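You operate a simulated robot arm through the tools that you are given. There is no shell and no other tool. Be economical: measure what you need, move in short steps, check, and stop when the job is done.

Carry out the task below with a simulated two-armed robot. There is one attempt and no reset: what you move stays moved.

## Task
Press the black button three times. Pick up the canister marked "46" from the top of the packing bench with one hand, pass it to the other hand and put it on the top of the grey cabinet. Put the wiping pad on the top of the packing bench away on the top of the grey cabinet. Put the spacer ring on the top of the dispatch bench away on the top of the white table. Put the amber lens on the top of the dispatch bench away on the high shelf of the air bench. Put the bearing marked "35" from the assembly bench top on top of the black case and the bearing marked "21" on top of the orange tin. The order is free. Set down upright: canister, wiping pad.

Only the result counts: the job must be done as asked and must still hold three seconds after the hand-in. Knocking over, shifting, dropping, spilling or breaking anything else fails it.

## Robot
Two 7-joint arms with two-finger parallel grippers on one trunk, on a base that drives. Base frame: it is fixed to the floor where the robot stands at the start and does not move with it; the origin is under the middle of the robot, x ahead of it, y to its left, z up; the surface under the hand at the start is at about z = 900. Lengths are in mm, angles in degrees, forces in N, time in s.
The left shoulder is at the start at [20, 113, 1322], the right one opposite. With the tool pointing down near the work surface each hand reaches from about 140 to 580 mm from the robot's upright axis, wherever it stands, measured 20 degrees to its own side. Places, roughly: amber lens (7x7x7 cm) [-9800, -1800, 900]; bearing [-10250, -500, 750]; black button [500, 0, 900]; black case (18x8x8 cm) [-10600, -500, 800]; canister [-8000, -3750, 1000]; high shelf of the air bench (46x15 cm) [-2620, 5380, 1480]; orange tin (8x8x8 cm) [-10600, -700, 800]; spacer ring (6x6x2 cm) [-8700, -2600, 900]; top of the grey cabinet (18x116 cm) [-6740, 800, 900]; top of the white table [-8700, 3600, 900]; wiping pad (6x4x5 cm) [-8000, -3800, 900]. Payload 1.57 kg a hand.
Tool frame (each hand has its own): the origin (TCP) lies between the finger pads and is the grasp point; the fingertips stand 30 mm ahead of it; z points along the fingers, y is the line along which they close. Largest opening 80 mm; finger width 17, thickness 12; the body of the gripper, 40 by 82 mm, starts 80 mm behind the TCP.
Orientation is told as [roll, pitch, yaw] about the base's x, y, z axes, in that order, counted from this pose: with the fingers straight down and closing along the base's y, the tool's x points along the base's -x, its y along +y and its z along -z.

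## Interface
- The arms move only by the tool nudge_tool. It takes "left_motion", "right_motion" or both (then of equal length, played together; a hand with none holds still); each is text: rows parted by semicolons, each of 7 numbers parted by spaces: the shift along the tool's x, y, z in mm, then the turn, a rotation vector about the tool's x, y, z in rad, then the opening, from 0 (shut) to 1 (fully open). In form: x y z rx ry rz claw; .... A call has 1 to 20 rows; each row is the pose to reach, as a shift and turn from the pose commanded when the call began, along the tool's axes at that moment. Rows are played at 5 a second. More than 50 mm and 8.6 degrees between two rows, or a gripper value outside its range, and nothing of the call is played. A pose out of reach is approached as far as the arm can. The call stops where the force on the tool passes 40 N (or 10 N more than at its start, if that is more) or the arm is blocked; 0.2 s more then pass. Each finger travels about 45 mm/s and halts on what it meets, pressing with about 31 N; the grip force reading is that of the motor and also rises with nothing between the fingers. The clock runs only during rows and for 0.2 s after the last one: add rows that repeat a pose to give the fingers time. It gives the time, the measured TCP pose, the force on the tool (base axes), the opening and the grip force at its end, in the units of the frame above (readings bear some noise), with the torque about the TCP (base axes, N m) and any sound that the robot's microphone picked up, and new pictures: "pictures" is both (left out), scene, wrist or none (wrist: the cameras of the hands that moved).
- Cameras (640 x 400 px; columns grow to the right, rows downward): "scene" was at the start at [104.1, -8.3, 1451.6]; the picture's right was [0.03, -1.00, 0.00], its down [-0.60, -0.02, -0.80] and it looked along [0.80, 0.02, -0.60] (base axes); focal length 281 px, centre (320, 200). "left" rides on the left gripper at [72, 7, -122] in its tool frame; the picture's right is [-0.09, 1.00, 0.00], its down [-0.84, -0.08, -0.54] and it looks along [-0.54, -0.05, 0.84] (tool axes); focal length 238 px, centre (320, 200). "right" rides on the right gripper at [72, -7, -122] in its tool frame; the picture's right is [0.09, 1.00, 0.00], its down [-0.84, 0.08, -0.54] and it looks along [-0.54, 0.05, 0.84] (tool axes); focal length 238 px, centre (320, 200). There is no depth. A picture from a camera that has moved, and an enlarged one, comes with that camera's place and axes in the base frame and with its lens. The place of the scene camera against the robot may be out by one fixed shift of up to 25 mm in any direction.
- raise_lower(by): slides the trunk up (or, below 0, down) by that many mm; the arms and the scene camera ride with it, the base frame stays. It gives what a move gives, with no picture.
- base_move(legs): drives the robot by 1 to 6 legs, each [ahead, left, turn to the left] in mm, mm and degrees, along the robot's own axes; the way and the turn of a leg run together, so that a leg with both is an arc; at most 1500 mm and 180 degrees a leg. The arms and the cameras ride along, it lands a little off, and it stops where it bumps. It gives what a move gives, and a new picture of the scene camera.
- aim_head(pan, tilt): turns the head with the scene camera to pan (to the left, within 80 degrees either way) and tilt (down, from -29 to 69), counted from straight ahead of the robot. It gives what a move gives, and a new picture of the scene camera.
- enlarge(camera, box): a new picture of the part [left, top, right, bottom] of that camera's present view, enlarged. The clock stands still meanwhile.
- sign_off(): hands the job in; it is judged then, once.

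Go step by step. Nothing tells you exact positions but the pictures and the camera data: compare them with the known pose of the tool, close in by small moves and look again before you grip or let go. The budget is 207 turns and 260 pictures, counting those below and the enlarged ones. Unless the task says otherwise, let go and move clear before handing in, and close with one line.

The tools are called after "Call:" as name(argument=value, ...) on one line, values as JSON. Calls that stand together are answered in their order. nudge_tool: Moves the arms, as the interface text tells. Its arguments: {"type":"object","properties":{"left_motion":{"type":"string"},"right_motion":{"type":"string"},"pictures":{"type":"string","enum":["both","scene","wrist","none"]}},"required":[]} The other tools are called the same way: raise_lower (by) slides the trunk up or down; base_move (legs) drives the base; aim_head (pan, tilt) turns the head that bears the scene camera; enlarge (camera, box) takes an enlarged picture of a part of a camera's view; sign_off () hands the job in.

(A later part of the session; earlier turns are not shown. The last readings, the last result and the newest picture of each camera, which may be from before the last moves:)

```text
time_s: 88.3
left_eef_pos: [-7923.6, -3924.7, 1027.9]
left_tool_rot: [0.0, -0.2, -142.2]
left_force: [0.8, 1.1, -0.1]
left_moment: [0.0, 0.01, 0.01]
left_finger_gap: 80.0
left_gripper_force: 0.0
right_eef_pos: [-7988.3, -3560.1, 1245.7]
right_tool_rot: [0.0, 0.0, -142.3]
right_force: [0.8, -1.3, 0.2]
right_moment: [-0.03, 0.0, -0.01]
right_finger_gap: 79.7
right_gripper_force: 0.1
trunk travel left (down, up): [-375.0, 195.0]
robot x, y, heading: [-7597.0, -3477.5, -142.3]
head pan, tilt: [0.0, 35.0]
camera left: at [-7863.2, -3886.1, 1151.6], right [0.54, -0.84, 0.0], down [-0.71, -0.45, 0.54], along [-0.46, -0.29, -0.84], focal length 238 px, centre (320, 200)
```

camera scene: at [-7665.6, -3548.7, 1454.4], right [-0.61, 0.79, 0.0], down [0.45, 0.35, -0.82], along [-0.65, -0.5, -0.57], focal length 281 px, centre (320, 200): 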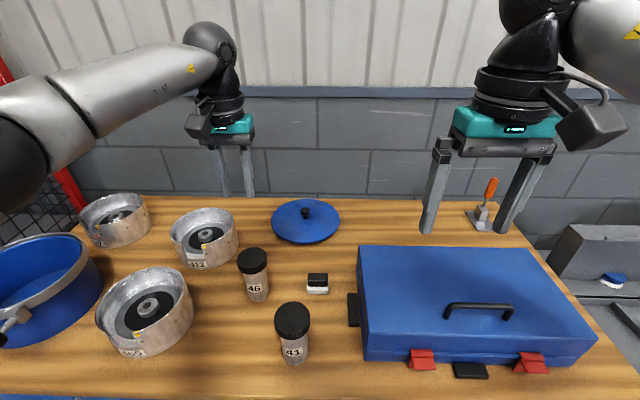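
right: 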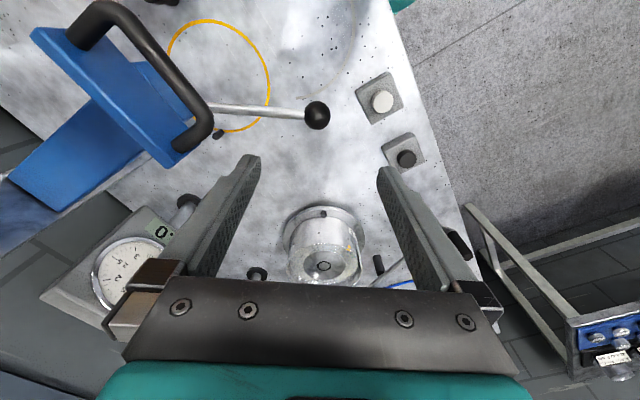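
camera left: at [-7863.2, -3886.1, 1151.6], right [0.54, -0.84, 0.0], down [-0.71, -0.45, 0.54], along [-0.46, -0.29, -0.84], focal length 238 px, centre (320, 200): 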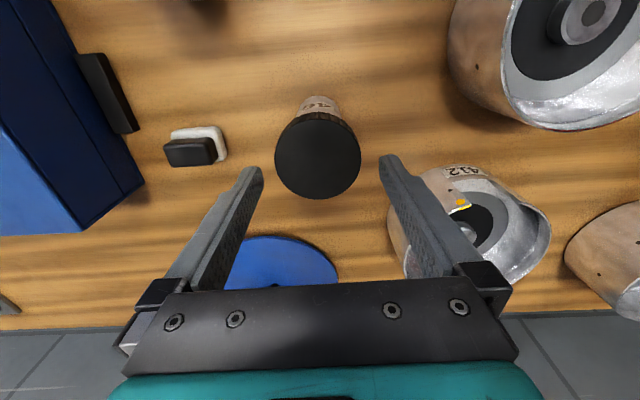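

Call:
nudge_tool(left_motion="3 -1 30 0 0 0 1; 3 -1 60 0 0 0 1; 3 -1 73 0 0 0 1; 3 -1 73 0 0 0 0.7; 3 -1 73 0 0 0 0.4; 3 -1 73 0 0 0 0; 3 -1 73 0 0 0 0; 3 -1 73 0 0 0 0", pictures="both")

```text
time_s: 90.1
left_eef_pos: [-7920.8, -3919.7, 955.0]
left_tool_rot: [0.1, -0.2, -142.3]
left_force: [-0.6, -0.2, -0.2]
left_moment: [-0.04, 0.07, 0.0]
left_finger_gap: 63.2
left_gripper_force: 31.3
right_eef_pos: [-7987.5, -3560.3, 1244.5]
right_tool_rot: [-0.1, 0.1, -142.3]
right_force: [-0.4, -0.1, 0.6]
right_moment: [-0.01, 0.0, 0.0]
right_finger_gap: 80.0
right_gripper_force: 0.1
trunk travel left (down, up): [-375.0, 195.0]
robot x, y, heading: [-7592.8, -3479.4, -142.2]
head pan, tilt: [0.0, 35.0]
camera scene: at [-7665.7, -3548.5, 1454.5], right [-0.61, 0.79, 0.0], down [0.45, 0.35, -0.82], along [-0.65, -0.5, -0.57], focal length 281 px, centre (320, 200)
camera left: at [-7861.0, -3883.0, 1079.0], right [0.54, -0.84, 0.0], down [-0.71, -0.45, 0.54], along [-0.46, -0.29, -0.84], focal length 238 px, centre (320, 200)
```

scene: 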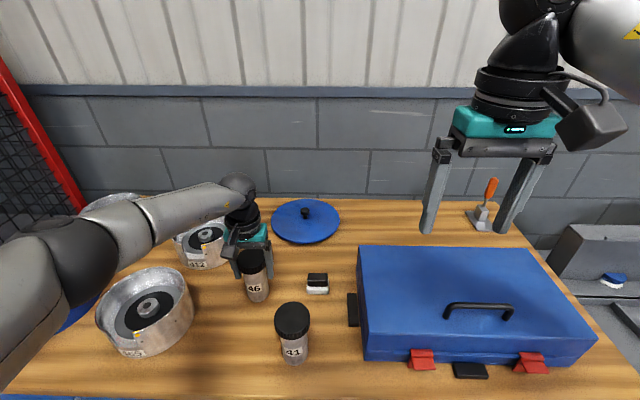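
left: 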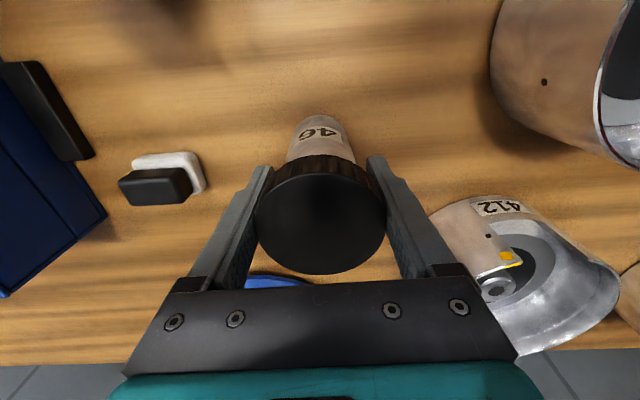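

Solid deep grip. I'll lift slowly by 15 mm and read the load.

Call:
nudge_tool(left_motion="0 0 -3 0 0 0 0; 0 0 -6 0 0 0 0; 0 0 -10 0 0 0 0; 0 0 -15 0 0 0 0", pictures="wrist")

```text
time_s: 91.1
left_eef_pos: [-7921.2, -3920.6, 969.8]
left_tool_rot: [0.0, -0.1, -142.3]
left_force: [0.7, 0.0, -3.0]
left_moment: [0.04, 0.0, -0.03]
left_finger_gap: 62.7
left_gripper_force: 31.2
right_eef_pos: [-7987.4, -3559.5, 1245.2]
right_tool_rot: [0.0, 0.1, -142.3]
right_force: [0.5, 0.3, 0.9]
right_moment: [0.01, -0.02, -0.03]
right_finger_gap: 79.9
right_gripper_force: 0.1
trunk travel left (down, up): [-375.0, 195.0]
robot x, y, heading: [-7595.5, -3480.7, -142.4]
head pan, tilt: [0.0, 35.0]
camera left: at [-7860.5, -3883.0, 1093.9], right [0.54, -0.84, 0.0], down [-0.71, -0.45, 0.54], along [-0.46, -0.29, -0.84], focal length 238 px, centre (320, 200)
```

left: 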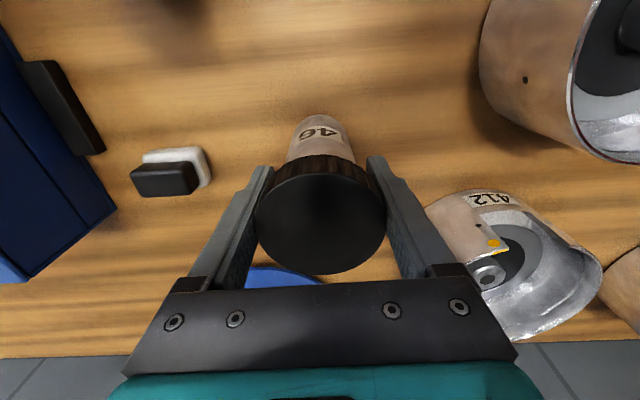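

The canister is lifted and weighs about 0.3 kg. I'll bring it to the middle and turn the right hand sideways, 20° below horizontal, for the hand-over.

Call:
nudge_tool(left_motion="0 0 -40 0 0 0 0; 0 0 -80 0 0 0 0; 0 0 -120 0 0 0 0; 0 0 -165 0 0 0 0; 0 0 -210 0 0 0 0; 32 -32 -210 0 0 0 0; 64 -64 -210 0 0 0 0; 96 -96 -210 0 0 0 0; 128 -128 -210 0 0 0 0; 128 -128 -210 0 0 0 0; 128 -128 -210 0 0 0 0; 128 -128 -210 0 0 0 0; 128 -128 -210 0 0 0 0", right_motion="0 0 0 -.073 .073 .104 1; 0 0 0 -.146 .146 .208 1; 0 0 0 -.219 .219 .312 1; 0 0 0 -.292 .292 .417 1; 0 0 0 -.365 .365 .521 1; 0 0 0 -.438 .438 .625 1; 0 0 0 -.511 .511 .729 1; 0 0 0 -.584 .584 .833 1; 0 0 0 -.657 .657 .937 1; 0 0 0 -.730 .730 1.042 1; 0 0 0 -.803 .803 1.146 1; 0 0 0 -.876 .876 1.250 1; 0 0 0 -.949 .949 1.354 1", pictures="scene")

```text
time_s: 93.9
left_eef_pos: [-7897.7, -3739.0, 1179.6]
left_tool_rot: [0.0, -0.1, -142.3]
left_force: [0.4, 0.2, -3.5]
left_moment: [-0.01, -0.03, 0.0]
left_finger_gap: 62.8
left_gripper_force: 31.1
right_eef_pos: [-7987.7, -3560.0, 1245.2]
right_tool_rot: [-0.2, 70.1, 127.5]
right_force: [-0.6, 0.4, -0.4]
right_moment: [0.02, 0.0, 0.01]
right_finger_gap: 79.9
right_gripper_force: 0.0
trunk travel left (down, up): [-375.0, 195.0]
robot x, y, heading: [-7593.8, -3476.4, -142.1]
head pan, tilt: [0.0, 35.0]
camera scene: at [-7665.6, -3548.1, 1454.5], right [-0.61, 0.79, 0.0], down [0.45, 0.35, -0.82], along [-0.65, -0.5, -0.57], focal length 281 px, centre (320, 200)
```

scene: 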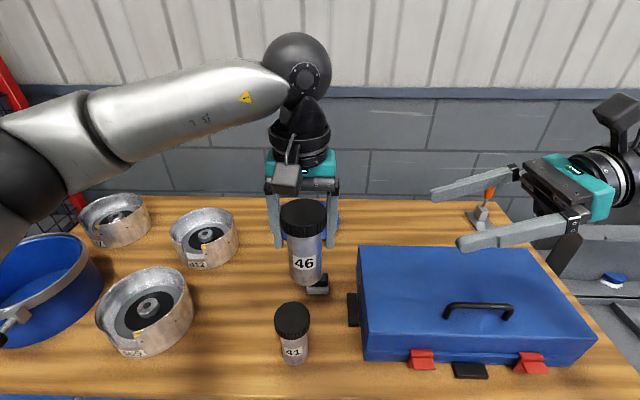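

Both hands are posed. I'll bring the right hand to pre-grasp, 110 mm short of the canister body.

Call:
nudge_tool(right_motion="-8 13 33 0 0 0 1; -17 26 66 0 0 0 1; -25 38 105 0 0 0 1; -25 38 105 0 0 0 1", pictures="both")

```text
time_s: 94.9
left_eef_pos: [-7898.6, -3740.7, 1181.5]
left_tool_rot: [0.1, -0.1, -142.3]
left_force: [0.1, -0.3, -2.8]
left_moment: [0.02, 0.02, -0.02]
left_finger_gap: 62.9
left_gripper_force: 31.0
right_eef_pos: [-7961.8, -3655.8, 1184.3]
right_tool_rot: [0.1, 70.2, 127.7]
right_force: [-0.1, -0.8, 0.7]
right_moment: [0.0, 0.02, -0.03]
right_finger_gap: 80.2
right_gripper_force: 0.0
trunk travel left (down, up): [-375.0, 195.0]
robot x, y, heading: [-7595.0, -3478.4, -142.5]
head pan, tilt: [0.0, 35.0]
camera scene: at [-7665.8, -3548.0, 1454.5], right [-0.61, 0.79, 0.0], down [0.45, 0.35, -0.82], along [-0.65, -0.5, -0.57], focal length 281 px, centre (320, 200)
camera right: at [-8011.7, -3579.6, 1294.6], right [-0.77, -0.63, 0.09], down [-0.55, 0.58, -0.6], along [0.33, -0.51, -0.79], focal length 238 px, centre (320, 200)
```

scene: 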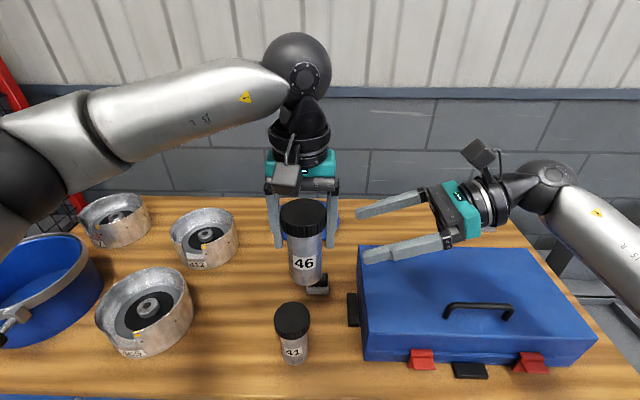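
right: 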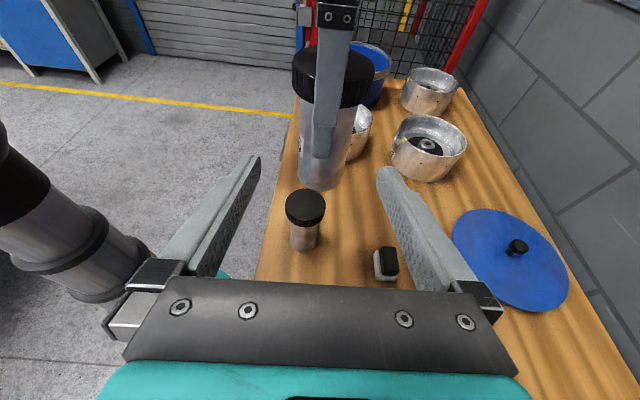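

It's centred on the body. I'll advance so the right fingers straddle it.

Call:
nudge_tool(right_motion="-11 0 0 0 0 0 1; -11 0 35 0 0 0 1; -11 0 70 0 0 0 1; -11 0 100 0 0 0 1; -11 0 115 0 0 0 1; -11 0 115 0 0 0 1", pictures="both")

```text
time_s: 96.3
left_eef_pos: [-7897.3, -3740.2, 1179.6]
left_tool_rot: [-0.1, 0.0, -142.2]
left_force: [0.4, -0.4, -2.6]
left_moment: [0.03, -0.01, 0.04]
left_finger_gap: 62.8
left_gripper_force: 31.2
right_eef_pos: [-7899.1, -3735.8, 1136.3]
right_tool_rot: [0.2, 69.9, 127.8]
right_force: [0.1, -0.7, -0.4]
right_moment: [0.0, -0.01, 0.02]
right_finger_gap: 80.1
right_gripper_force: 0.0
trunk travel left (down, up): [-375.0, 195.0]
robot x, y, heading: [-7597.1, -3476.0, -142.1]
head pan, tilt: [0.0, 35.0]
camera scene: at [-7665.8, -3548.6, 1454.5], right [-0.61, 0.79, 0.0], down [0.45, 0.35, -0.82], along [-0.65, -0.5, -0.57], focal length 281 px, centre (320, 200)
camera right: at [-7948.3, -3661.3, 1245.2], right [-0.77, -0.63, 0.09], down [-0.55, 0.58, -0.6], along [0.33, -0.51, -0.79], focal length 238 px, centre (320, 200)
```

scene: 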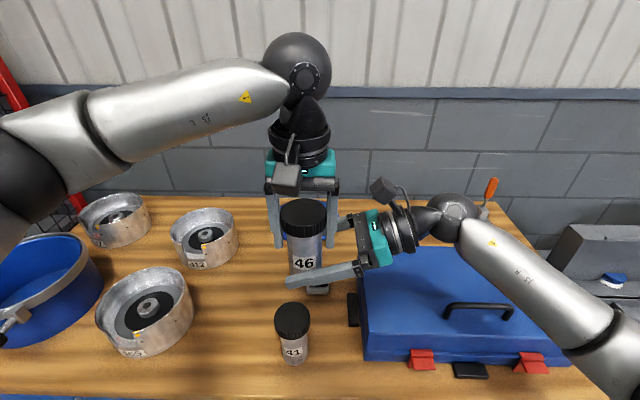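
right: 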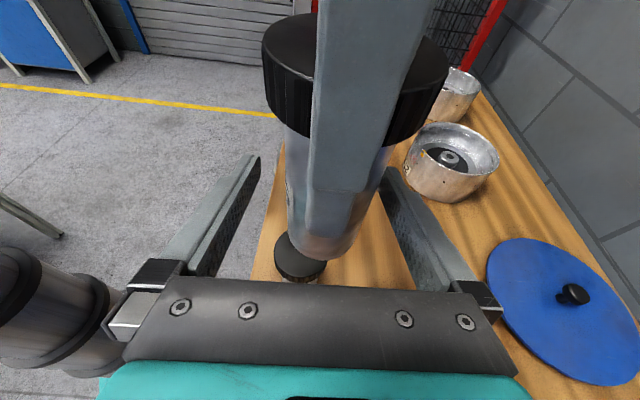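

The body is straddled. I'll close the right hand.

Call:
nudge_tool(right_motion="0 0 0 0 0 0 0.7; 0 0 0 0 0 0 0.4; 0 0 0 0 0 0 0; 0 0 0 0 0 0 0; 0 0 0 0 0 0 0; 0 0 0 0 0 0 0", pictures="wrist")

```text
time_s: 97.7
left_eef_pos: [-7896.8, -3739.9, 1179.8]
left_tool_rot: [-0.1, 0.4, -142.5]
left_force: [19.1, 18.5, 1.0]
left_moment: [-0.11, -0.06, -0.01]
left_finger_gap: 63.3
left_gripper_force: 31.6
right_eef_pos: [-7901.5, -3737.5, 1134.8]
right_tool_rot: [-0.1, 70.1, 127.4]
right_force: [-19.1, -19.2, -0.9]
right_moment: [0.94, -0.78, -0.07]
right_finger_gap: 51.9
right_gripper_force: 30.9
trunk travel left (down, up): [-375.0, 195.0]
robot x, y, heading: [-7594.8, -3478.5, -142.3]
head pan, tilt: [0.0, 35.0]
camera right: at [-7950.0, -3661.4, 1245.0], right [-0.77, -0.63, 0.09], down [-0.54, 0.59, -0.6], along [0.33, -0.51, -0.79], focal length 238 px, centre (320, 200)
```

right: 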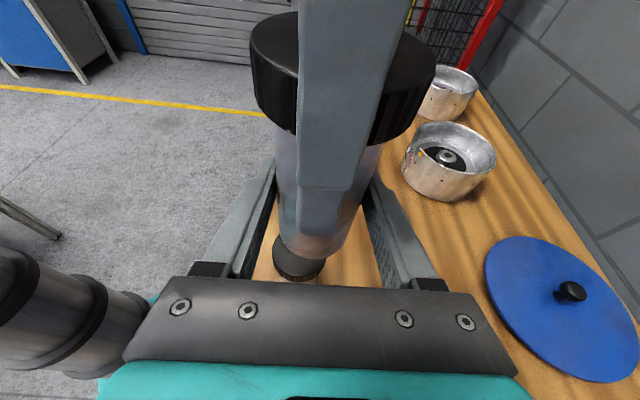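

The right hand holds the body, but the two hands strain sideways. I'll relax it by easing the right hand 3 mm forward.

Call:
nudge_tool(right_motion="0 1.5 0 0 0 0 0; 0 3 0 0 0 0 0; 0 3 0 0 0 0 0", pictures="none")

```text
time_s: 98.5
left_eef_pos: [-7897.8, -3740.7, 1180.6]
left_tool_rot: [-0.1, 0.0, -142.3]
left_force: [13.3, 8.9, 0.8]
left_moment: [0.19, -0.06, 0.01]
left_finger_gap: 62.9
left_gripper_force: 30.7
right_eef_pos: [-7902.1, -3739.5, 1136.6]
right_tool_rot: [0.0, 70.0, 127.6]
right_force: [-14.4, -9.4, -0.7]
right_moment: [0.29, -0.53, -0.04]
right_finger_gap: 51.7
right_gripper_force: 31.0
trunk travel left (down, up): [-375.0, 195.0]
robot x, y, heading: [-7596.3, -3474.8, -142.5]
head pan, tilt: [0.0, 35.0]
```

Call:
nudge_tool(right_motion="0 2 0 0 0 0 0; 0 4 0 0 0 0 0; 0 4 0 0 0 0 0", pictures="none")

```text
time_s: 99.3
left_eef_pos: [-7898.0, -3743.0, 1180.5]
left_tool_rot: [0.0, -0.4, -142.1]
left_force: [-0.2, -8.0, -1.2]
left_moment: [0.07, 0.02, 0.04]
left_finger_gap: 62.9
left_gripper_force: 30.7
right_eef_pos: [-7903.3, -3740.8, 1135.1]
right_tool_rot: [-0.2, 70.1, 127.9]
right_force: [0.1, 7.0, 1.1]
right_moment: [-0.38, -0.03, 0.04]
right_finger_gap: 51.9
right_gripper_force: 30.9
trunk travel left (down, up): [-375.0, 195.0]
robot x, y, heading: [-7594.9, -3480.2, -142.1]
head pan, tilt: [0.0, 35.0]
```

The strain is low now. I'll release with the left hand and lift it away.

Call:
nudge_tool(left_motion="0 0 0 0 0 0 0.85; 0 0 0 0 0 0 1; 0 0 0 0 0 0 1; 0 0 0 0 0 0 1; 0 0 -30 0 0 0 1; 0 0 -65 0 0 0 1; 0 0 -100 0 0 0 1", pictures="scene")

```text
time_s: 100.9
left_eef_pos: [-7897.3, -3740.6, 1280.4]
left_tool_rot: [0.0, -0.1, -142.3]
left_force: [-0.3, -0.4, 0.3]
left_moment: [0.01, 0.0, 0.01]
left_finger_gap: 80.0
left_gripper_force: 0.1
right_eef_pos: [-7904.0, -3741.2, 1134.8]
right_tool_rot: [0.1, 70.1, 127.8]
right_force: [0.2, 0.5, -0.2]
right_moment: [0.0, 0.03, -0.03]
right_finger_gap: 51.4
right_gripper_force: 30.6
trunk travel left (down, up): [-375.0, 195.0]
robot x, y, heading: [-7595.2, -3475.3, -142.2]
head pan, tilt: [0.0, 35.0]
camera scene: at [-7665.7, -3548.2, 1454.5], right [-0.61, 0.79, 0.0], down [0.45, 0.35, -0.82], along [-0.65, -0.5, -0.57], focal length 281 px, centre (320, 200)
```

scene: 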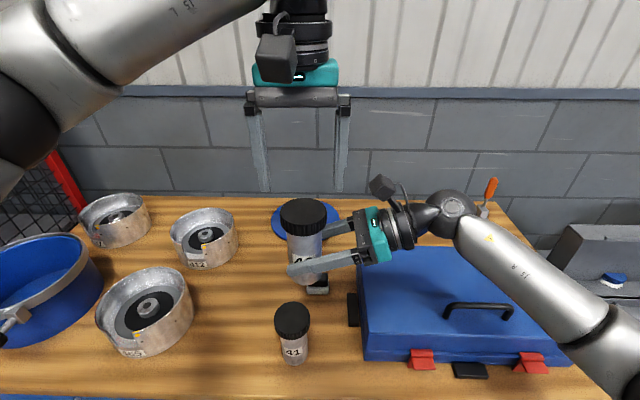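

The hand-over is complete. I'll move the right hand with the canister aside to the right and bring the left hand over the pad.

Call:
nudge_tool(right_motion="-14 0 -38 0 0 0 0; -28 0 -76 0 0 0 0; -42 0 -114 0 0 0 0; -56 0 -155 0 0 0 0; -62 0 -169 0 0 0 0", pictures="none")

Call:
nudge_tool(left_motion="-40 0 0 0 0 0 1; -80 0 20 0 0 0 1; -118 0 45 0 0 0 1; -118 0 90 0 0 0 1; -118 0 135 0 0 0 1; -118 0 180 0 0 0 1; -118 0 220 0 0 0 1; -118 0 220 0 0 0 1", pictures="both")

```text
time_s: 102.1
left_eef_pos: [-7897.8, -3740.0, 1280.4]
left_tool_rot: [-0.1, 0.0, -142.3]
left_force: [0.0, -1.0, 0.4]
left_moment: [-0.01, 0.01, 0.01]
left_finger_gap: 79.9
left_gripper_force: 0.1
right_eef_pos: [-8014.0, -3598.7, 1136.0]
right_tool_rot: [0.1, 70.1, 127.8]
right_force: [0.8, -0.4, -0.2]
right_moment: [0.0, 0.0, -0.02]
right_finger_gap: 51.2
right_gripper_force: 31.0
trunk travel left (down, up): [-375.0, 195.0]
robot x, y, heading: [-7595.7, -3476.4, -142.0]
head pan, tilt: [0.0, 35.0]
```

```text
time_s: 103.9
left_eef_pos: [-7991.3, -3813.3, 1060.9]
left_tool_rot: [0.0, -0.1, -142.3]
left_force: [-0.6, -0.1, 0.5]
left_moment: [-0.01, -0.01, -0.02]
left_finger_gap: 80.0
left_gripper_force: 0.0
right_eef_pos: [-8012.6, -3600.3, 1135.4]
right_tool_rot: [0.1, 70.0, 127.7]
right_force: [-0.9, 0.1, -0.8]
right_moment: [-0.01, 0.04, -0.02]
right_finger_gap: 51.1
right_gripper_force: 31.2
trunk travel left (down, up): [-375.0, 195.0]
robot x, y, heading: [-7594.2, -3478.3, -142.6]
head pan, tilt: [0.0, 35.0]
camera scene: at [-7665.6, -3548.5, 1454.5], right [-0.61, 0.79, 0.0], down [0.45, 0.35, -0.82], along [-0.65, -0.5, -0.57], focal length 281 px, centre (320, 200)
camera left: at [-7930.9, -3774.9, 1185.0], right [0.54, -0.84, 0.0], down [-0.71, -0.45, 0.54], along [-0.46, -0.29, -0.84], focal length 238 px, centre (320, 200)
```

scene: 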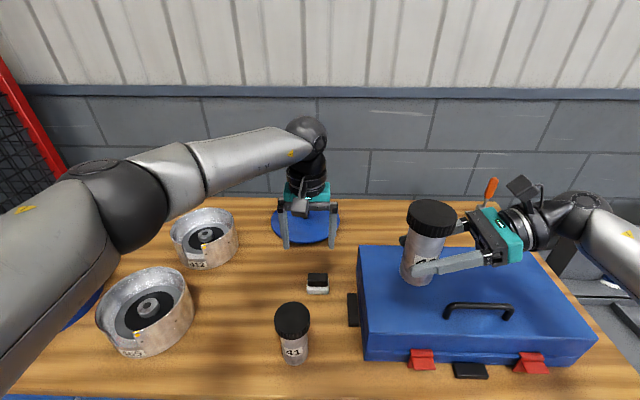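
left: 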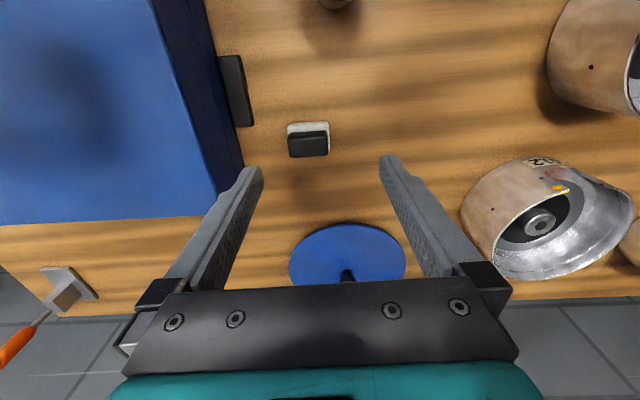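

The pad is about 24 mm ahead and 15 mm right of the left TCP. I'll lower and refine.

Call:
nudge_tool(left_motion="-12 -8 30 0 0 0 1; -24 -15 60 0 0 0 1; -24 -15 86 0 0 0 1; -24 -15 86 0 0 0 1", pictures="wrist")

```text
time_s: 104.9
left_eef_pos: [-8015.5, -3813.0, 974.2]
left_tool_rot: [0.0, 0.0, -142.3]
left_force: [-0.5, 0.2, -1.3]
left_moment: [0.0, -0.03, 0.0]
left_finger_gap: 79.9
left_gripper_force: 0.0
left hand out of reach, approached as far as the arm can: row 3, 4
right_eef_pos: [-8013.6, -3598.5, 1135.8]
right_tool_rot: [0.1, 70.1, 127.8]
right_force: [-0.2, 0.5, -1.0]
right_moment: [-0.03, -0.01, -0.01]
right_finger_gap: 51.4
right_gripper_force: 31.3
trunk travel left (down, up): [-375.0, 195.0]
robot x, y, heading: [-7596.9, -3480.4, -142.1]
head pan, tilt: [0.0, 35.0]
camera left: at [-7955.1, -3775.7, 1097.8], right [0.54, -0.84, 0.0], down [-0.71, -0.45, 0.54], along [-0.46, -0.29, -0.84], focal length 238 px, centre (320, 200)
```

left: 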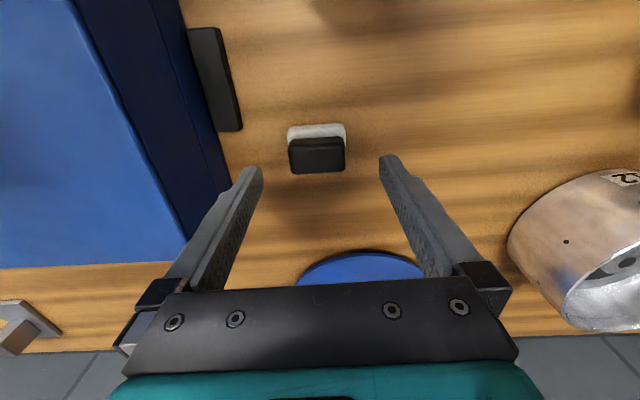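

The left arm is at its reach limit. I'll raise both hands 150 mm and lower the trunk by the same amount to gain reach.

Call:
nudge_tool(left_motion="0 0 -40 0 0 0 1; 0 0 -80 0 0 0 1; 0 0 -120 0 0 0 1; 0 0 -150 0 0 0 1", right_motion="38 0 -14 0 0 0 0; 75 0 -27 0 0 0 0; 113 0 -41 0 0 0 0; 141 0 -51 0 0 0 0", pictures="none")

Call:
raise_lower(by=-150)

Call:
nudge_tool(left_motion="-12 -2 0 0 0 0 1; -12 -2 0 0 0 0 1", pictures="both")

```text
time_s: 105.9
left_eef_pos: [-8014.0, -3814.5, 1124.9]
left_tool_rot: [0.0, -0.1, -142.2]
left_force: [-1.4, -0.2, 0.2]
left_moment: [0.0, -0.01, 0.0]
left_finger_gap: 80.0
left_gripper_force: 0.1
right_eef_pos: [-8013.9, -3599.5, 1285.2]
right_tool_rot: [0.0, 70.2, 127.6]
right_force: [-0.9, 0.3, -3.9]
right_moment: [0.03, 0.03, 0.03]
right_finger_gap: 51.3
right_gripper_force: 30.3
trunk travel left (down, up): [-375.0, 195.0]
robot x, y, heading: [-7595.9, -3474.0, -142.4]
head pan, tilt: [0.0, 35.0]
```

```text
time_s: 107.6
left_eef_pos: [-8014.3, -3815.4, 975.3]
left_tool_rot: [0.0, -0.1, -142.3]
left_force: [-0.3, -1.0, 0.4]
left_moment: [0.01, -0.01, 0.02]
left_finger_gap: 79.9
left_gripper_force: 0.0
right_eef_pos: [-8014.7, -3598.5, 1135.7]
right_tool_rot: [0.1, 70.1, 127.9]
right_force: [0.0, 0.5, -2.1]
right_moment: [0.03, 0.03, 0.01]
right_finger_gap: 51.3
right_gripper_force: 30.5
trunk travel left (down, up): [-225.0, 345.0]
robot x, y, heading: [-7592.0, -3478.8, -142.3]
head pan, tilt: [0.0, 35.0]
```

```text
time_s: 108.2
left_eef_pos: [-8024.6, -3819.9, 975.7]
left_tool_rot: [0.0, -0.1, -142.2]
left_force: [0.5, 0.1, 0.0]
left_moment: [0.0, 0.0, -0.02]
left_finger_gap: 80.0
left_gripper_force: 0.1
right_eef_pos: [-8013.6, -3598.7, 1136.0]
right_tool_rot: [-0.2, 70.1, 127.7]
right_force: [0.3, 0.9, -3.3]
right_moment: [-0.02, -0.01, 0.01]
right_finger_gap: 51.2
right_gripper_force: 31.3
trunk travel left (down, up): [-225.0, 345.0]
robot x, y, heading: [-7593.4, -3473.9, -142.1]
head pan, tilt: [0.0, 35.0]
camera scene: at [-7665.7, -3548.6, 1304.5], right [-0.61, 0.79, 0.0], down [0.45, 0.35, -0.82], along [-0.65, -0.5, -0.57], focal length 281 px, centre (320, 200)
camera left: at [-7964.7, -3782.7, 1098.7], right [0.54, -0.84, 0.0], down [-0.71, -0.45, 0.54], along [-0.46, -0.29, -0.84], focal length 238 px, centre (320, 200)
```

scene: 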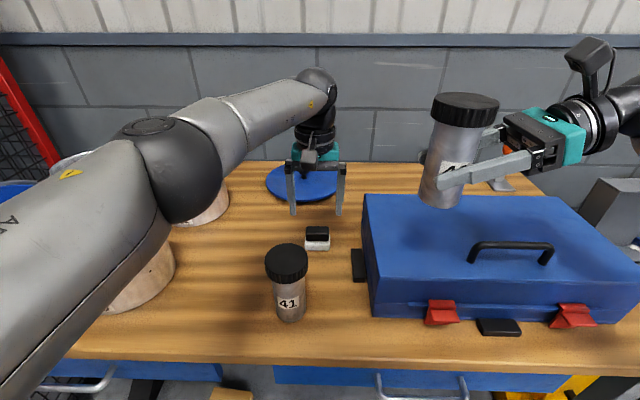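
left: 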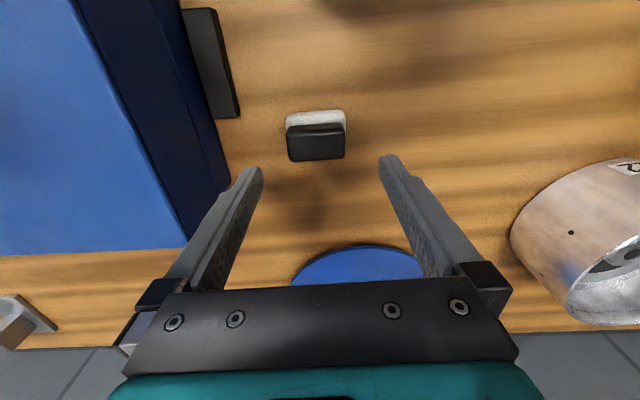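

The pad lines up with the hand. I'll lower to straddle it.

Call:
nudge_tool(left_motion="0 -2 25 0 0 0 1; 0 -2 50 0 0 0 1; 0 -2 65 0 0 0 1; 0 -2 73 0 0 0 1; 0 -2 73 0 0 0 1", pictures="both")

```text
time_s: 109.4
left_eef_pos: [-8027.2, -3819.6, 902.9]
left_tool_rot: [0.0, 0.0, -142.1]
left_force: [0.6, -0.4, 0.2]
left_moment: [-0.01, 0.0, -0.02]
left_finger_gap: 80.0
left_gripper_force: 0.2
right_eef_pos: [-8015.1, -3598.6, 1135.4]
right_tool_rot: [0.0, 70.0, 127.7]
right_force: [0.8, -0.2, -2.8]
right_moment: [0.0, 0.01, -0.01]
right_finger_gap: 51.1
right_gripper_force: 30.7
trunk travel left (down, up): [-225.0, 345.0]
robot x, y, heading: [-7596.4, -3477.9, -142.2]
head pan, tilt: [0.0, 35.0]
camera scene: at [-7665.8, -3548.5, 1304.5], right [-0.61, 0.79, 0.0], down [0.45, 0.35, -0.82], along [-0.65, -0.5, -0.57], focal length 281 px, centre (320, 200)
camera left: at [-7966.1, -3781.6, 1025.2], right [0.54, -0.84, 0.0], down [-0.71, -0.45, 0.54], along [-0.46, -0.29, -0.84], focal length 238 px, centre (320, 200)
```

scene: 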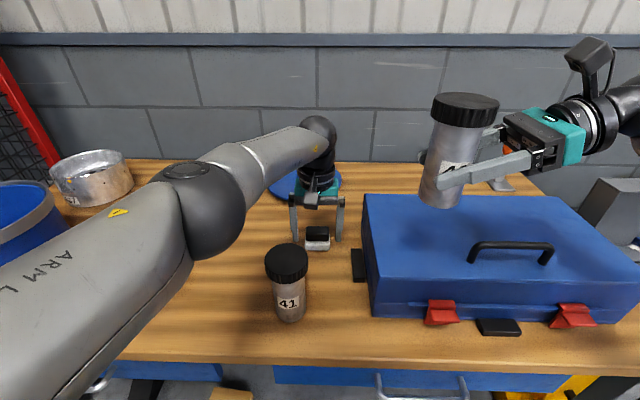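
left: 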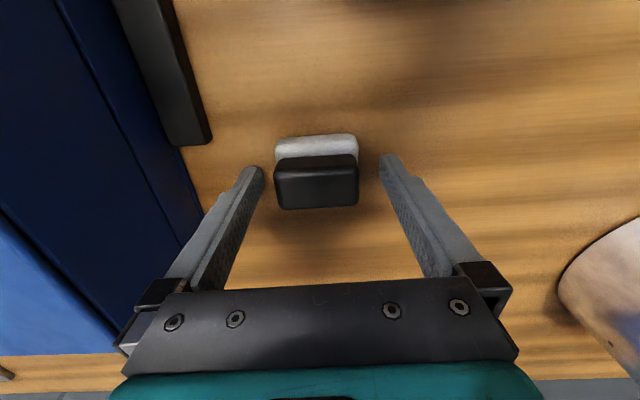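

Call:
nudge_tool(left_motion="0 0 4 0 0 0 1; 0 0 8 0 0 0 1; 0 0 11 0 0 0 1; 0 0 14 0 0 0 1; 0 0 17 0 0 0 1", pictures="wrist")

```text
time_s: 110.6
left_eef_pos: [-8025.8, -3818.3, 890.2]
left_tool_rot: [-0.1, -0.5, -142.3]
left_force: [3.3, 1.2, 29.8]
left_moment: [-0.17, -0.53, -0.03]
left_finger_gap: 79.9
left_gripper_force: 0.1
right_eef_pos: [-8011.8, -3597.8, 1136.3]
right_tool_rot: [0.5, 70.2, 128.1]
right_force: [0.6, -0.1, -3.6]
right_moment: [0.03, 0.01, 0.03]
right_finger_gap: 51.4
right_gripper_force: 30.9
trunk travel left (down, up): [-225.0, 345.0]
robot x, y, heading: [-7590.5, -3475.5, -142.4]
head pan, tilt: [0.0, 35.0]
camera left: at [-7965.1, -3780.5, 1013.2], right [0.54, -0.84, 0.0], down [-0.71, -0.45, 0.55], along [-0.46, -0.29, -0.84], focal length 238 px, centre (320, 200)
```

left: 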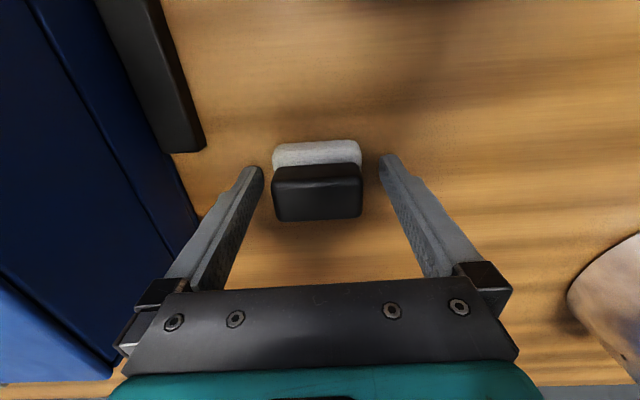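

The fingertips touch the bench at z≈860. I'll back off slightly and close on the pad.

Call:
nudge_tool(left_motion="0 0 -5 0 0 0 1; 0 0 -7 0 0 0 0.7; 0 0 -7 0 0 0 0.4; 0 0 -7 0 0 0 0; 0 0 -7 0 0 0 0; 0 0 -7 0 0 0 0; 0 0 -7 0 0 0 0", pictures="wrist")

```text
time_s: 112.2
left_eef_pos: [-8026.9, -3818.9, 892.7]
left_tool_rot: [-0.1, 0.0, -142.2]
left_force: [-0.7, 0.5, -0.7]
left_moment: [-0.01, 0.02, -0.03]
left_finger_gap: 54.2
left_gripper_force: 31.3
right_eef_pos: [-8014.2, -3599.0, 1135.4]
right_tool_rot: [-0.1, 70.1, 127.6]
right_force: [-0.1, 0.5, -2.5]
right_moment: [0.0, 0.03, 0.0]
right_finger_gap: 51.4
right_gripper_force: 30.8
trunk travel left (down, up): [-225.0, 345.0]
robot x, y, heading: [-7600.2, -3476.1, -142.4]
head pan, tilt: [0.0, 35.0]
camera left: at [-7966.2, -3781.1, 1015.9], right [0.54, -0.84, 0.0], down [-0.71, -0.45, 0.54], along [-0.46, -0.29, -0.84], focal length 238 px, centre (320, 200)
```

left: 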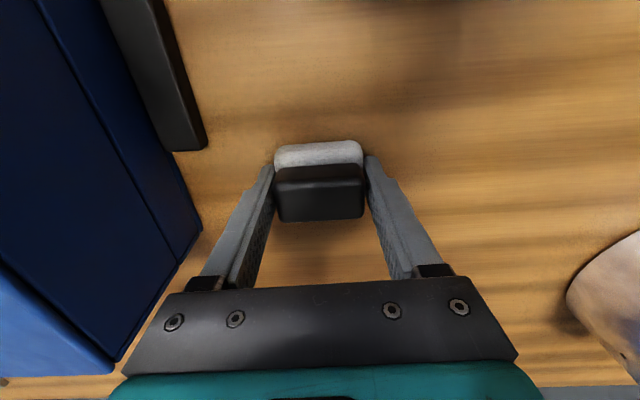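

Call:
nudge_tool(left_motion="0 0 -5 0 0 0 0; 0 0 -15 0 0 0 0; 0 0 -35 0 0 0 0; 0 0 -65 0 0 0 0; 0 0 -100 0 0 0 0; 0 0 -100 0 0 0 0", pictures="both")

```text
time_s: 113.6
left_eef_pos: [-8027.5, -3817.9, 992.3]
left_tool_rot: [-0.1, -0.1, -142.3]
left_force: [0.5, -0.8, -0.3]
left_moment: [0.03, -0.02, -0.04]
left_finger_gap: 54.0
left_gripper_force: 31.6
right_eef_pos: [-8014.3, -3599.4, 1135.4]
right_tool_rot: [0.0, 70.1, 127.7]
right_force: [-0.2, 0.1, -3.4]
right_moment: [0.01, 0.01, -0.02]
right_finger_gap: 51.5
right_gripper_force: 31.1
trunk travel left (down, up): [-225.0, 345.0]
robot x, y, heading: [-7598.5, -3474.5, -142.1]
head pan, tilt: [0.0, 35.0]
camera scene: at [-7665.8, -3548.6, 1304.4], right [-0.61, 0.79, 0.0], down [0.45, 0.35, -0.82], along [-0.65, -0.5, -0.57], focal length 281 px, centre (320, 200)
camera left: at [-7966.5, -3780.6, 1115.9], right [0.54, -0.84, 0.0], down [-0.71, -0.45, 0.54], along [-0.46, -0.29, -0.84], focal length 238 px, centre (320, 200)
```

scene: 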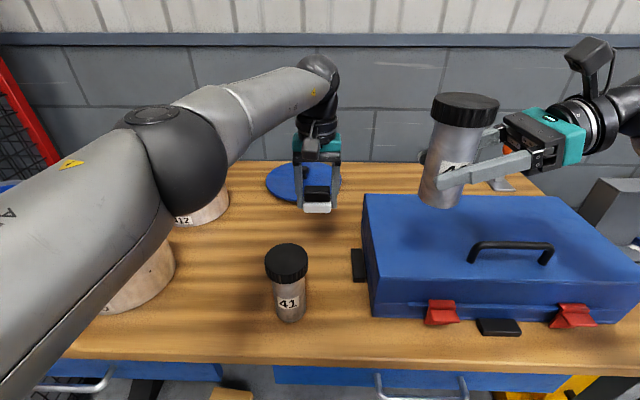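
left: 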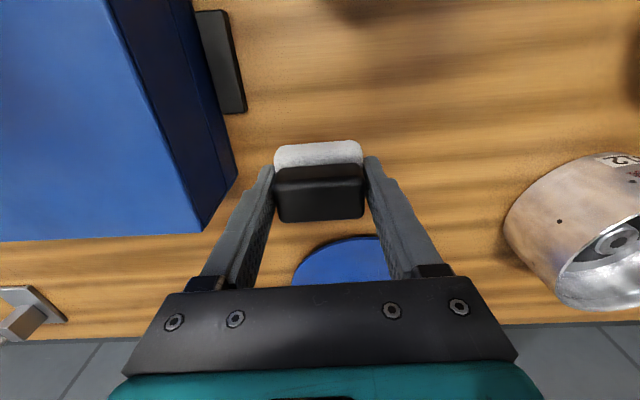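

Both items are held. I'll raise the trunk, tuck the left hand back, and back away from the bench.

Call:
raise_lower(by=150)

Call:
nudge_tool(left_motion="36 28 -10 0 0 0 0; 72 56 -20 0 0 0 0; 108 84 -30 0 0 0 0; 144 112 -40 0 0 0 0; 180 130 -50 0 0 0 0", right_motion="0 -20 0 0 0 0 0; 0 -40 0 0 0 0 0; 0 -60 0 0 0 0 0; 0 -60 0 0 0 0 0; 0 -60 0 0 0 0 0", pictures="none")

Call:
base_move(legs=[[-350, 0, 0]])

Call:
aim_head(pan=-70, tilt=15)

```text
time_s: 115.4
left_eef_pos: [-8025.7, -3818.7, 1142.5]
left_tool_rot: [0.0, 0.1, -142.4]
left_force: [0.4, -1.1, -0.5]
left_moment: [0.03, -0.03, 0.01]
left_finger_gap: 53.9
left_gripper_force: 31.2
right_eef_pos: [-8014.3, -3599.3, 1284.4]
right_tool_rot: [0.0, 70.1, 127.7]
right_force: [0.1, -0.1, -3.0]
right_moment: [0.01, 0.01, 0.03]
right_finger_gap: 51.4
right_gripper_force: 31.4
trunk travel left (down, up): [-375.0, 195.0]
robot x, y, heading: [-7595.1, -3478.7, -142.2]
head pan, tilt: [0.0, 35.0]
```

```text
time_s: 116.6
left_eef_pos: [-7804.2, -3809.7, 1192.9]
left_tool_rot: [0.0, -0.1, -142.2]
left_force: [0.2, -0.1, 0.3]
left_moment: [0.01, -0.01, 0.0]
left_finger_gap: 54.0
left_gripper_force: 31.1
right_eef_pos: [-7966.1, -3563.3, 1286.0]
right_tool_rot: [0.1, 70.0, 127.8]
right_force: [0.7, -0.5, -3.0]
right_moment: [0.02, 0.01, -0.03]
right_finger_gap: 51.3
right_gripper_force: 30.8
trunk travel left (down, up): [-375.0, 195.0]
robot x, y, heading: [-7594.2, -3476.5, -142.2]
head pan, tilt: [0.0, 35.0]
```

```text
time_s: 118.8
left_eef_pos: [-7525.7, -3594.7, 1192.0]
left_tool_rot: [0.0, -0.1, -142.1]
left_force: [0.3, 0.1, 0.0]
left_moment: [0.01, 0.02, 0.0]
left_finger_gap: 54.0
left_gripper_force: 31.1
right_eef_pos: [-7688.5, -3347.5, 1286.4]
right_tool_rot: [0.1, 70.1, 127.9]
right_force: [-0.4, 0.5, -3.6]
right_moment: [0.02, 0.03, -0.04]
right_finger_gap: 51.0
right_gripper_force: 30.9
trunk travel left (down, up): [-375.0, 195.0]
robot x, y, heading: [-7317.7, -3261.6, -141.9]
head pan, tilt: [0.0, 35.0]
camera scene: at [-7386.9, -3332.7, 1454.5], right [-0.61, 0.79, 0.0], down [0.45, 0.35, -0.82], along [-0.65, -0.5, -0.57], focal length 281 px, centre (320, 200)
```

scene: 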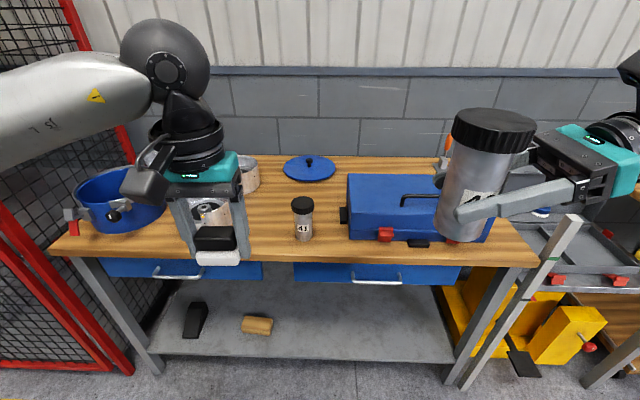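

```text
time_s: 120.2
left_eef_pos: [-7526.5, -3593.8, 1192.7]
left_tool_rot: [0.0, 0.0, -142.2]
left_force: [0.8, 0.3, -0.5]
left_moment: [-0.02, 0.0, -0.02]
left_finger_gap: 54.1
left_gripper_force: 31.4
right_eef_pos: [-7689.0, -3347.4, 1286.3]
right_tool_rot: [0.0, 70.0, 127.7]
right_force: [-0.5, 0.2, -2.9]
right_moment: [0.0, 0.01, 0.0]
right_finger_gap: 51.3
right_gripper_force: 30.4
trunk travel left (down, up): [-375.0, 195.0]
robot x, y, heading: [-7314.4, -3261.1, -142.2]
head pan, tilt: [-70.0, 15.0]
camera scene: at [-7397.0, -3229.5, 1486.4], right [0.53, 0.85, 0.0], down [0.22, -0.14, -0.97], along [-0.82, 0.51, -0.26], focal length 281 px, centre (320, 200)
```

scene: 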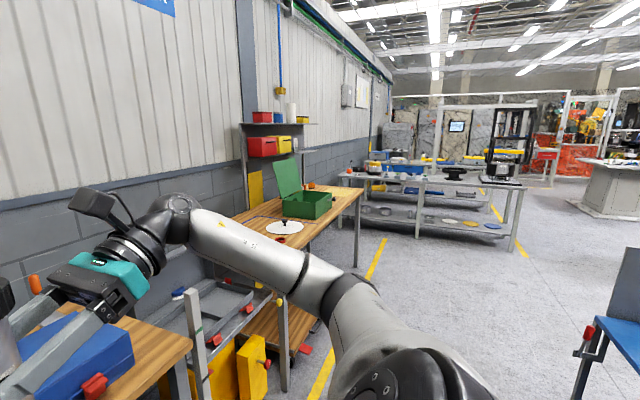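

I'll turn right along the aisle and look for the grey cabinet near [-6740, 800].

Call:
base_move(legs=[[0, 0, -90]])

Call:
aim_head(pan=0, tilt=12)

Call:
aim_head(pan=-60, tilt=12)

```text
time_s: 124.5
left_eef_pos: [-7649.7, -3052.7, 1192.4]
left_tool_rot: [0.0, 0.0, 128.0]
left_force: [0.6, -0.5, -0.4]
left_moment: [-0.03, 0.05, -0.01]
left_finger_gap: 54.0
left_gripper_force: 30.6
right_eef_pos: [-7404.1, -2891.0, 1285.8]
right_tool_rot: [0.0, 70.1, 38.0]
right_force: [0.2, 0.4, -2.9]
right_moment: [0.02, -0.03, 0.04]
right_finger_gap: 51.6
right_gripper_force: 30.9
trunk travel left (down, up): [-375.0, 195.0]
robot x, y, heading: [-7315.1, -3261.8, 128.0]
head pan, tilt: [-70.0, 15.0]
camera scene: at [-7266.4, -3185.5, 1486.5], right [0.85, -0.53, 0.0], down [-0.14, -0.22, -0.97], along [0.51, 0.82, -0.26], focal length 281 px, centre (320, 200)
```

scene: 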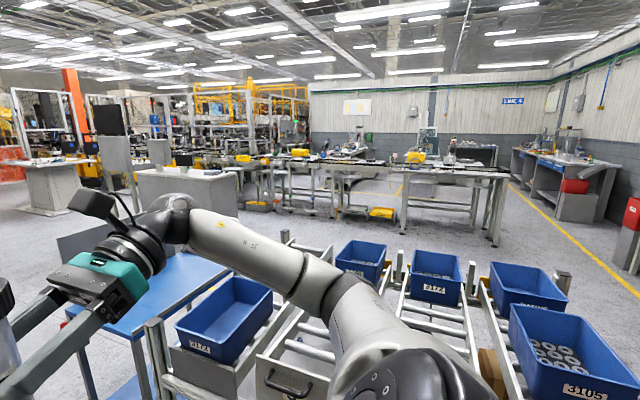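

```text
time_s: 125.9
left_eef_pos: [-7651.4, -3053.4, 1192.2]
left_tool_rot: [0.0, -0.1, 128.0]
left_force: [-0.1, 0.1, -0.5]
left_moment: [0.02, 0.02, 0.03]
left_finger_gap: 54.1
left_gripper_force: 31.1
right_eef_pos: [-7404.5, -2890.4, 1285.8]
right_tool_rot: [0.1, 69.9, 38.1]
right_force: [0.3, 1.0, -3.5]
right_moment: [0.0, -0.04, 0.03]
right_finger_gap: 51.7
right_gripper_force: 30.7
trunk travel left (down, up): [-375.0, 195.0]
robot x, y, heading: [-7316.9, -3261.3, 127.9]
head pan, tilt: [0.0, 12.0]
camera scene: at [-7373.4, -3191.3, 1491.3], right [0.79, 0.62, 0.0], down [0.13, -0.16, -0.98], along [-0.6, 0.77, -0.21], focal length 281 px, centre (320, 200)
```

scene: 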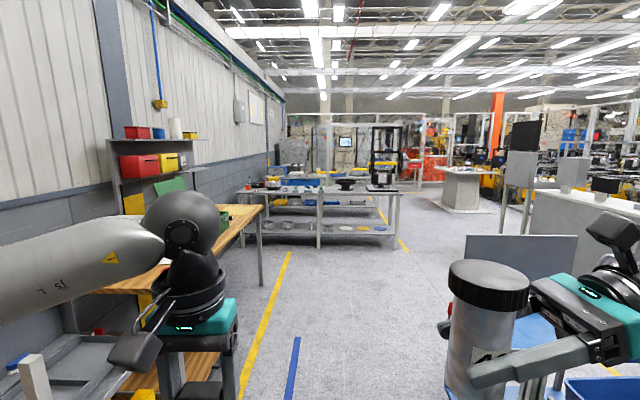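

```text
time_s: 127.2
left_eef_pos: [-7650.5, -3053.3, 1192.0]
left_tool_rot: [0.0, 0.0, 128.0]
left_force: [0.4, 0.1, -1.2]
left_moment: [0.0, 0.01, -0.01]
left_finger_gap: 54.1
left_gripper_force: 30.8
right_eef_pos: [-7403.5, -2890.1, 1285.5]
right_tool_rot: [-0.1, 70.1, 37.9]
right_force: [0.3, 0.2, -3.5]
right_moment: [0.03, -0.03, -0.01]
right_finger_gap: 51.2
right_gripper_force: 31.1
trunk travel left (down, up): [-375.0, 195.0]
robot x, y, heading: [-7319.5, -3261.6, 127.9]
head pan, tilt: [-60.0, 12.0]
camera scene: at [-7281.2, -3178.3, 1491.3], right [0.93, -0.37, 0.0], down [-0.08, -0.19, -0.98], along [0.37, 0.91, -0.21], focal length 281 px, centre (320, 200)
```

scene: 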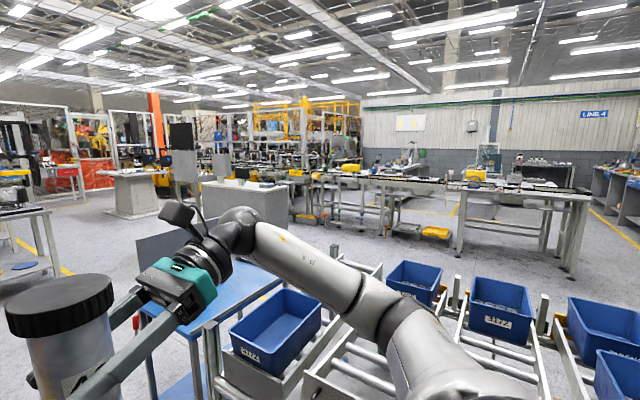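

Call:
enlarge(camera="scene", box=[100, 110, 340, 260])

```text
2.67 times, centred on (220, 185) of scene
camera zoom: at [-7281.2, -3178.3, 1491.3], right [0.93, -0.37, 0.0], down [-0.08, -0.19, -0.98], along [0.37, 0.91, -0.21], focal length 749 px, centre (587, 240)
```

zoom: 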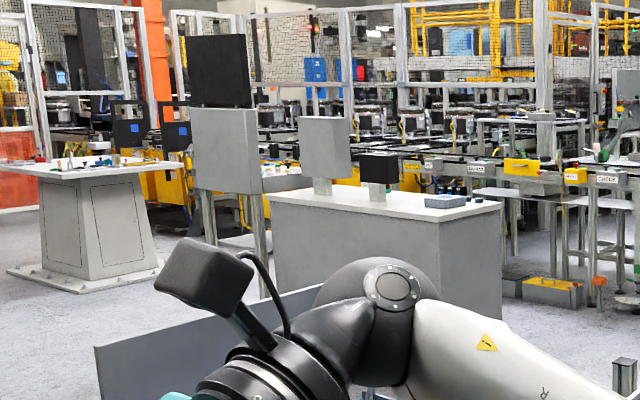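

The grey cabinet is the long one with consoles on top, past the blue desk. I'll drive along the aisle to get round the desk, then look again.

Call:
base_move(legs=[[1450, -80, 0]])

Call:
aim_head(pan=-75, tilt=25)

Call:
aim_head(pan=-30, tilt=20)

```text
time_s: 134.4
left_eef_pos: [-8488.5, -1869.4, 1192.2]
left_tool_rot: [0.0, 0.1, 128.6]
left_force: [0.4, 0.3, -0.6]
left_moment: [-0.01, -0.01, 0.02]
left_finger_gap: 53.8
left_gripper_force: 31.5
right_eef_pos: [-8245.4, -1704.2, 1285.3]
right_tool_rot: [-0.1, 70.1, 38.6]
right_force: [-0.4, 0.3, -2.4]
right_moment: [0.04, -0.04, 0.01]
right_finger_gap: 51.3
right_gripper_force: 30.6
trunk travel left (down, up): [-375.0, 195.0]
robot x, y, heading: [-8156.9, -2072.8, 128.6]
head pan, tilt: [-60.0, 12.0]
camera scene: at [-8119.1, -1990.4, 1491.3], right [0.93, -0.36, 0.0], down [-0.08, -0.19, -0.98], along [0.36, 0.91, -0.21], focal length 281 px, centre (320, 200)
```

scene: 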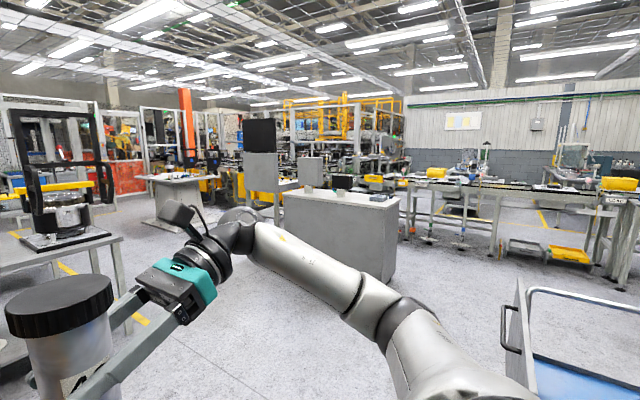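

```text
time_s: 135.2
left_eef_pos: [-8489.3, -1869.9, 1192.6]
left_tool_rot: [-0.1, 0.0, 128.7]
left_force: [1.0, 0.8, -0.9]
left_moment: [0.02, 0.01, -0.02]
left_finger_gap: 53.9
left_gripper_force: 30.9
right_eef_pos: [-8244.4, -1704.2, 1285.5]
right_tool_rot: [-0.1, 70.0, 38.6]
right_force: [-0.2, -0.6, -3.1]
right_moment: [0.01, -0.04, 0.01]
right_finger_gap: 51.3
right_gripper_force: 30.9
trunk travel left (down, up): [-375.0, 195.0]
robot x, y, heading: [-8151.8, -2074.7, 128.5]
head pan, tilt: [-75.0, 25.0]
camera scene: at [-8098.4, -2003.2, 1470.3], right [0.81, -0.59, 0.0], down [-0.25, -0.34, -0.91], along [0.54, 0.73, -0.42], focal length 281 px, centre (320, 200)
```

scene: 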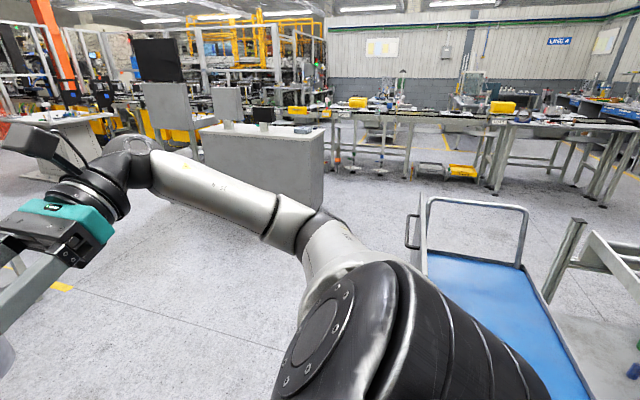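

```text
time_s: 136.3
left_eef_pos: [-8489.5, -1869.8, 1193.2]
left_tool_rot: [0.0, 0.0, 128.7]
left_force: [0.5, -0.3, -0.4]
left_moment: [-0.03, 0.0, -0.02]
left_finger_gap: 54.0
left_gripper_force: 30.8
right_eef_pos: [-8244.9, -1704.8, 1285.2]
right_tool_rot: [-0.1, 70.0, 38.5]
right_force: [0.4, 0.3, -3.4]
right_moment: [-0.02, 0.0, 0.04]
right_finger_gap: 51.3
right_gripper_force: 31.3
trunk travel left (down, up): [-375.0, 195.0]
robot x, y, heading: [-8153.0, -2076.3, 128.8]
head pan, tilt: [-30.0, 20.0]
camera scene: at [-8166.8, -1985.3, 1478.3], right [0.99, 0.15, 0.0], down [0.05, -0.34, -0.94], along [-0.14, 0.93, -0.34], focal length 281 px, centre (320, 200)
```

scene: 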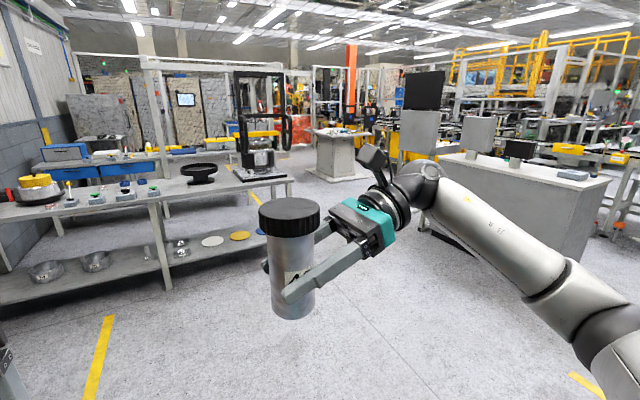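

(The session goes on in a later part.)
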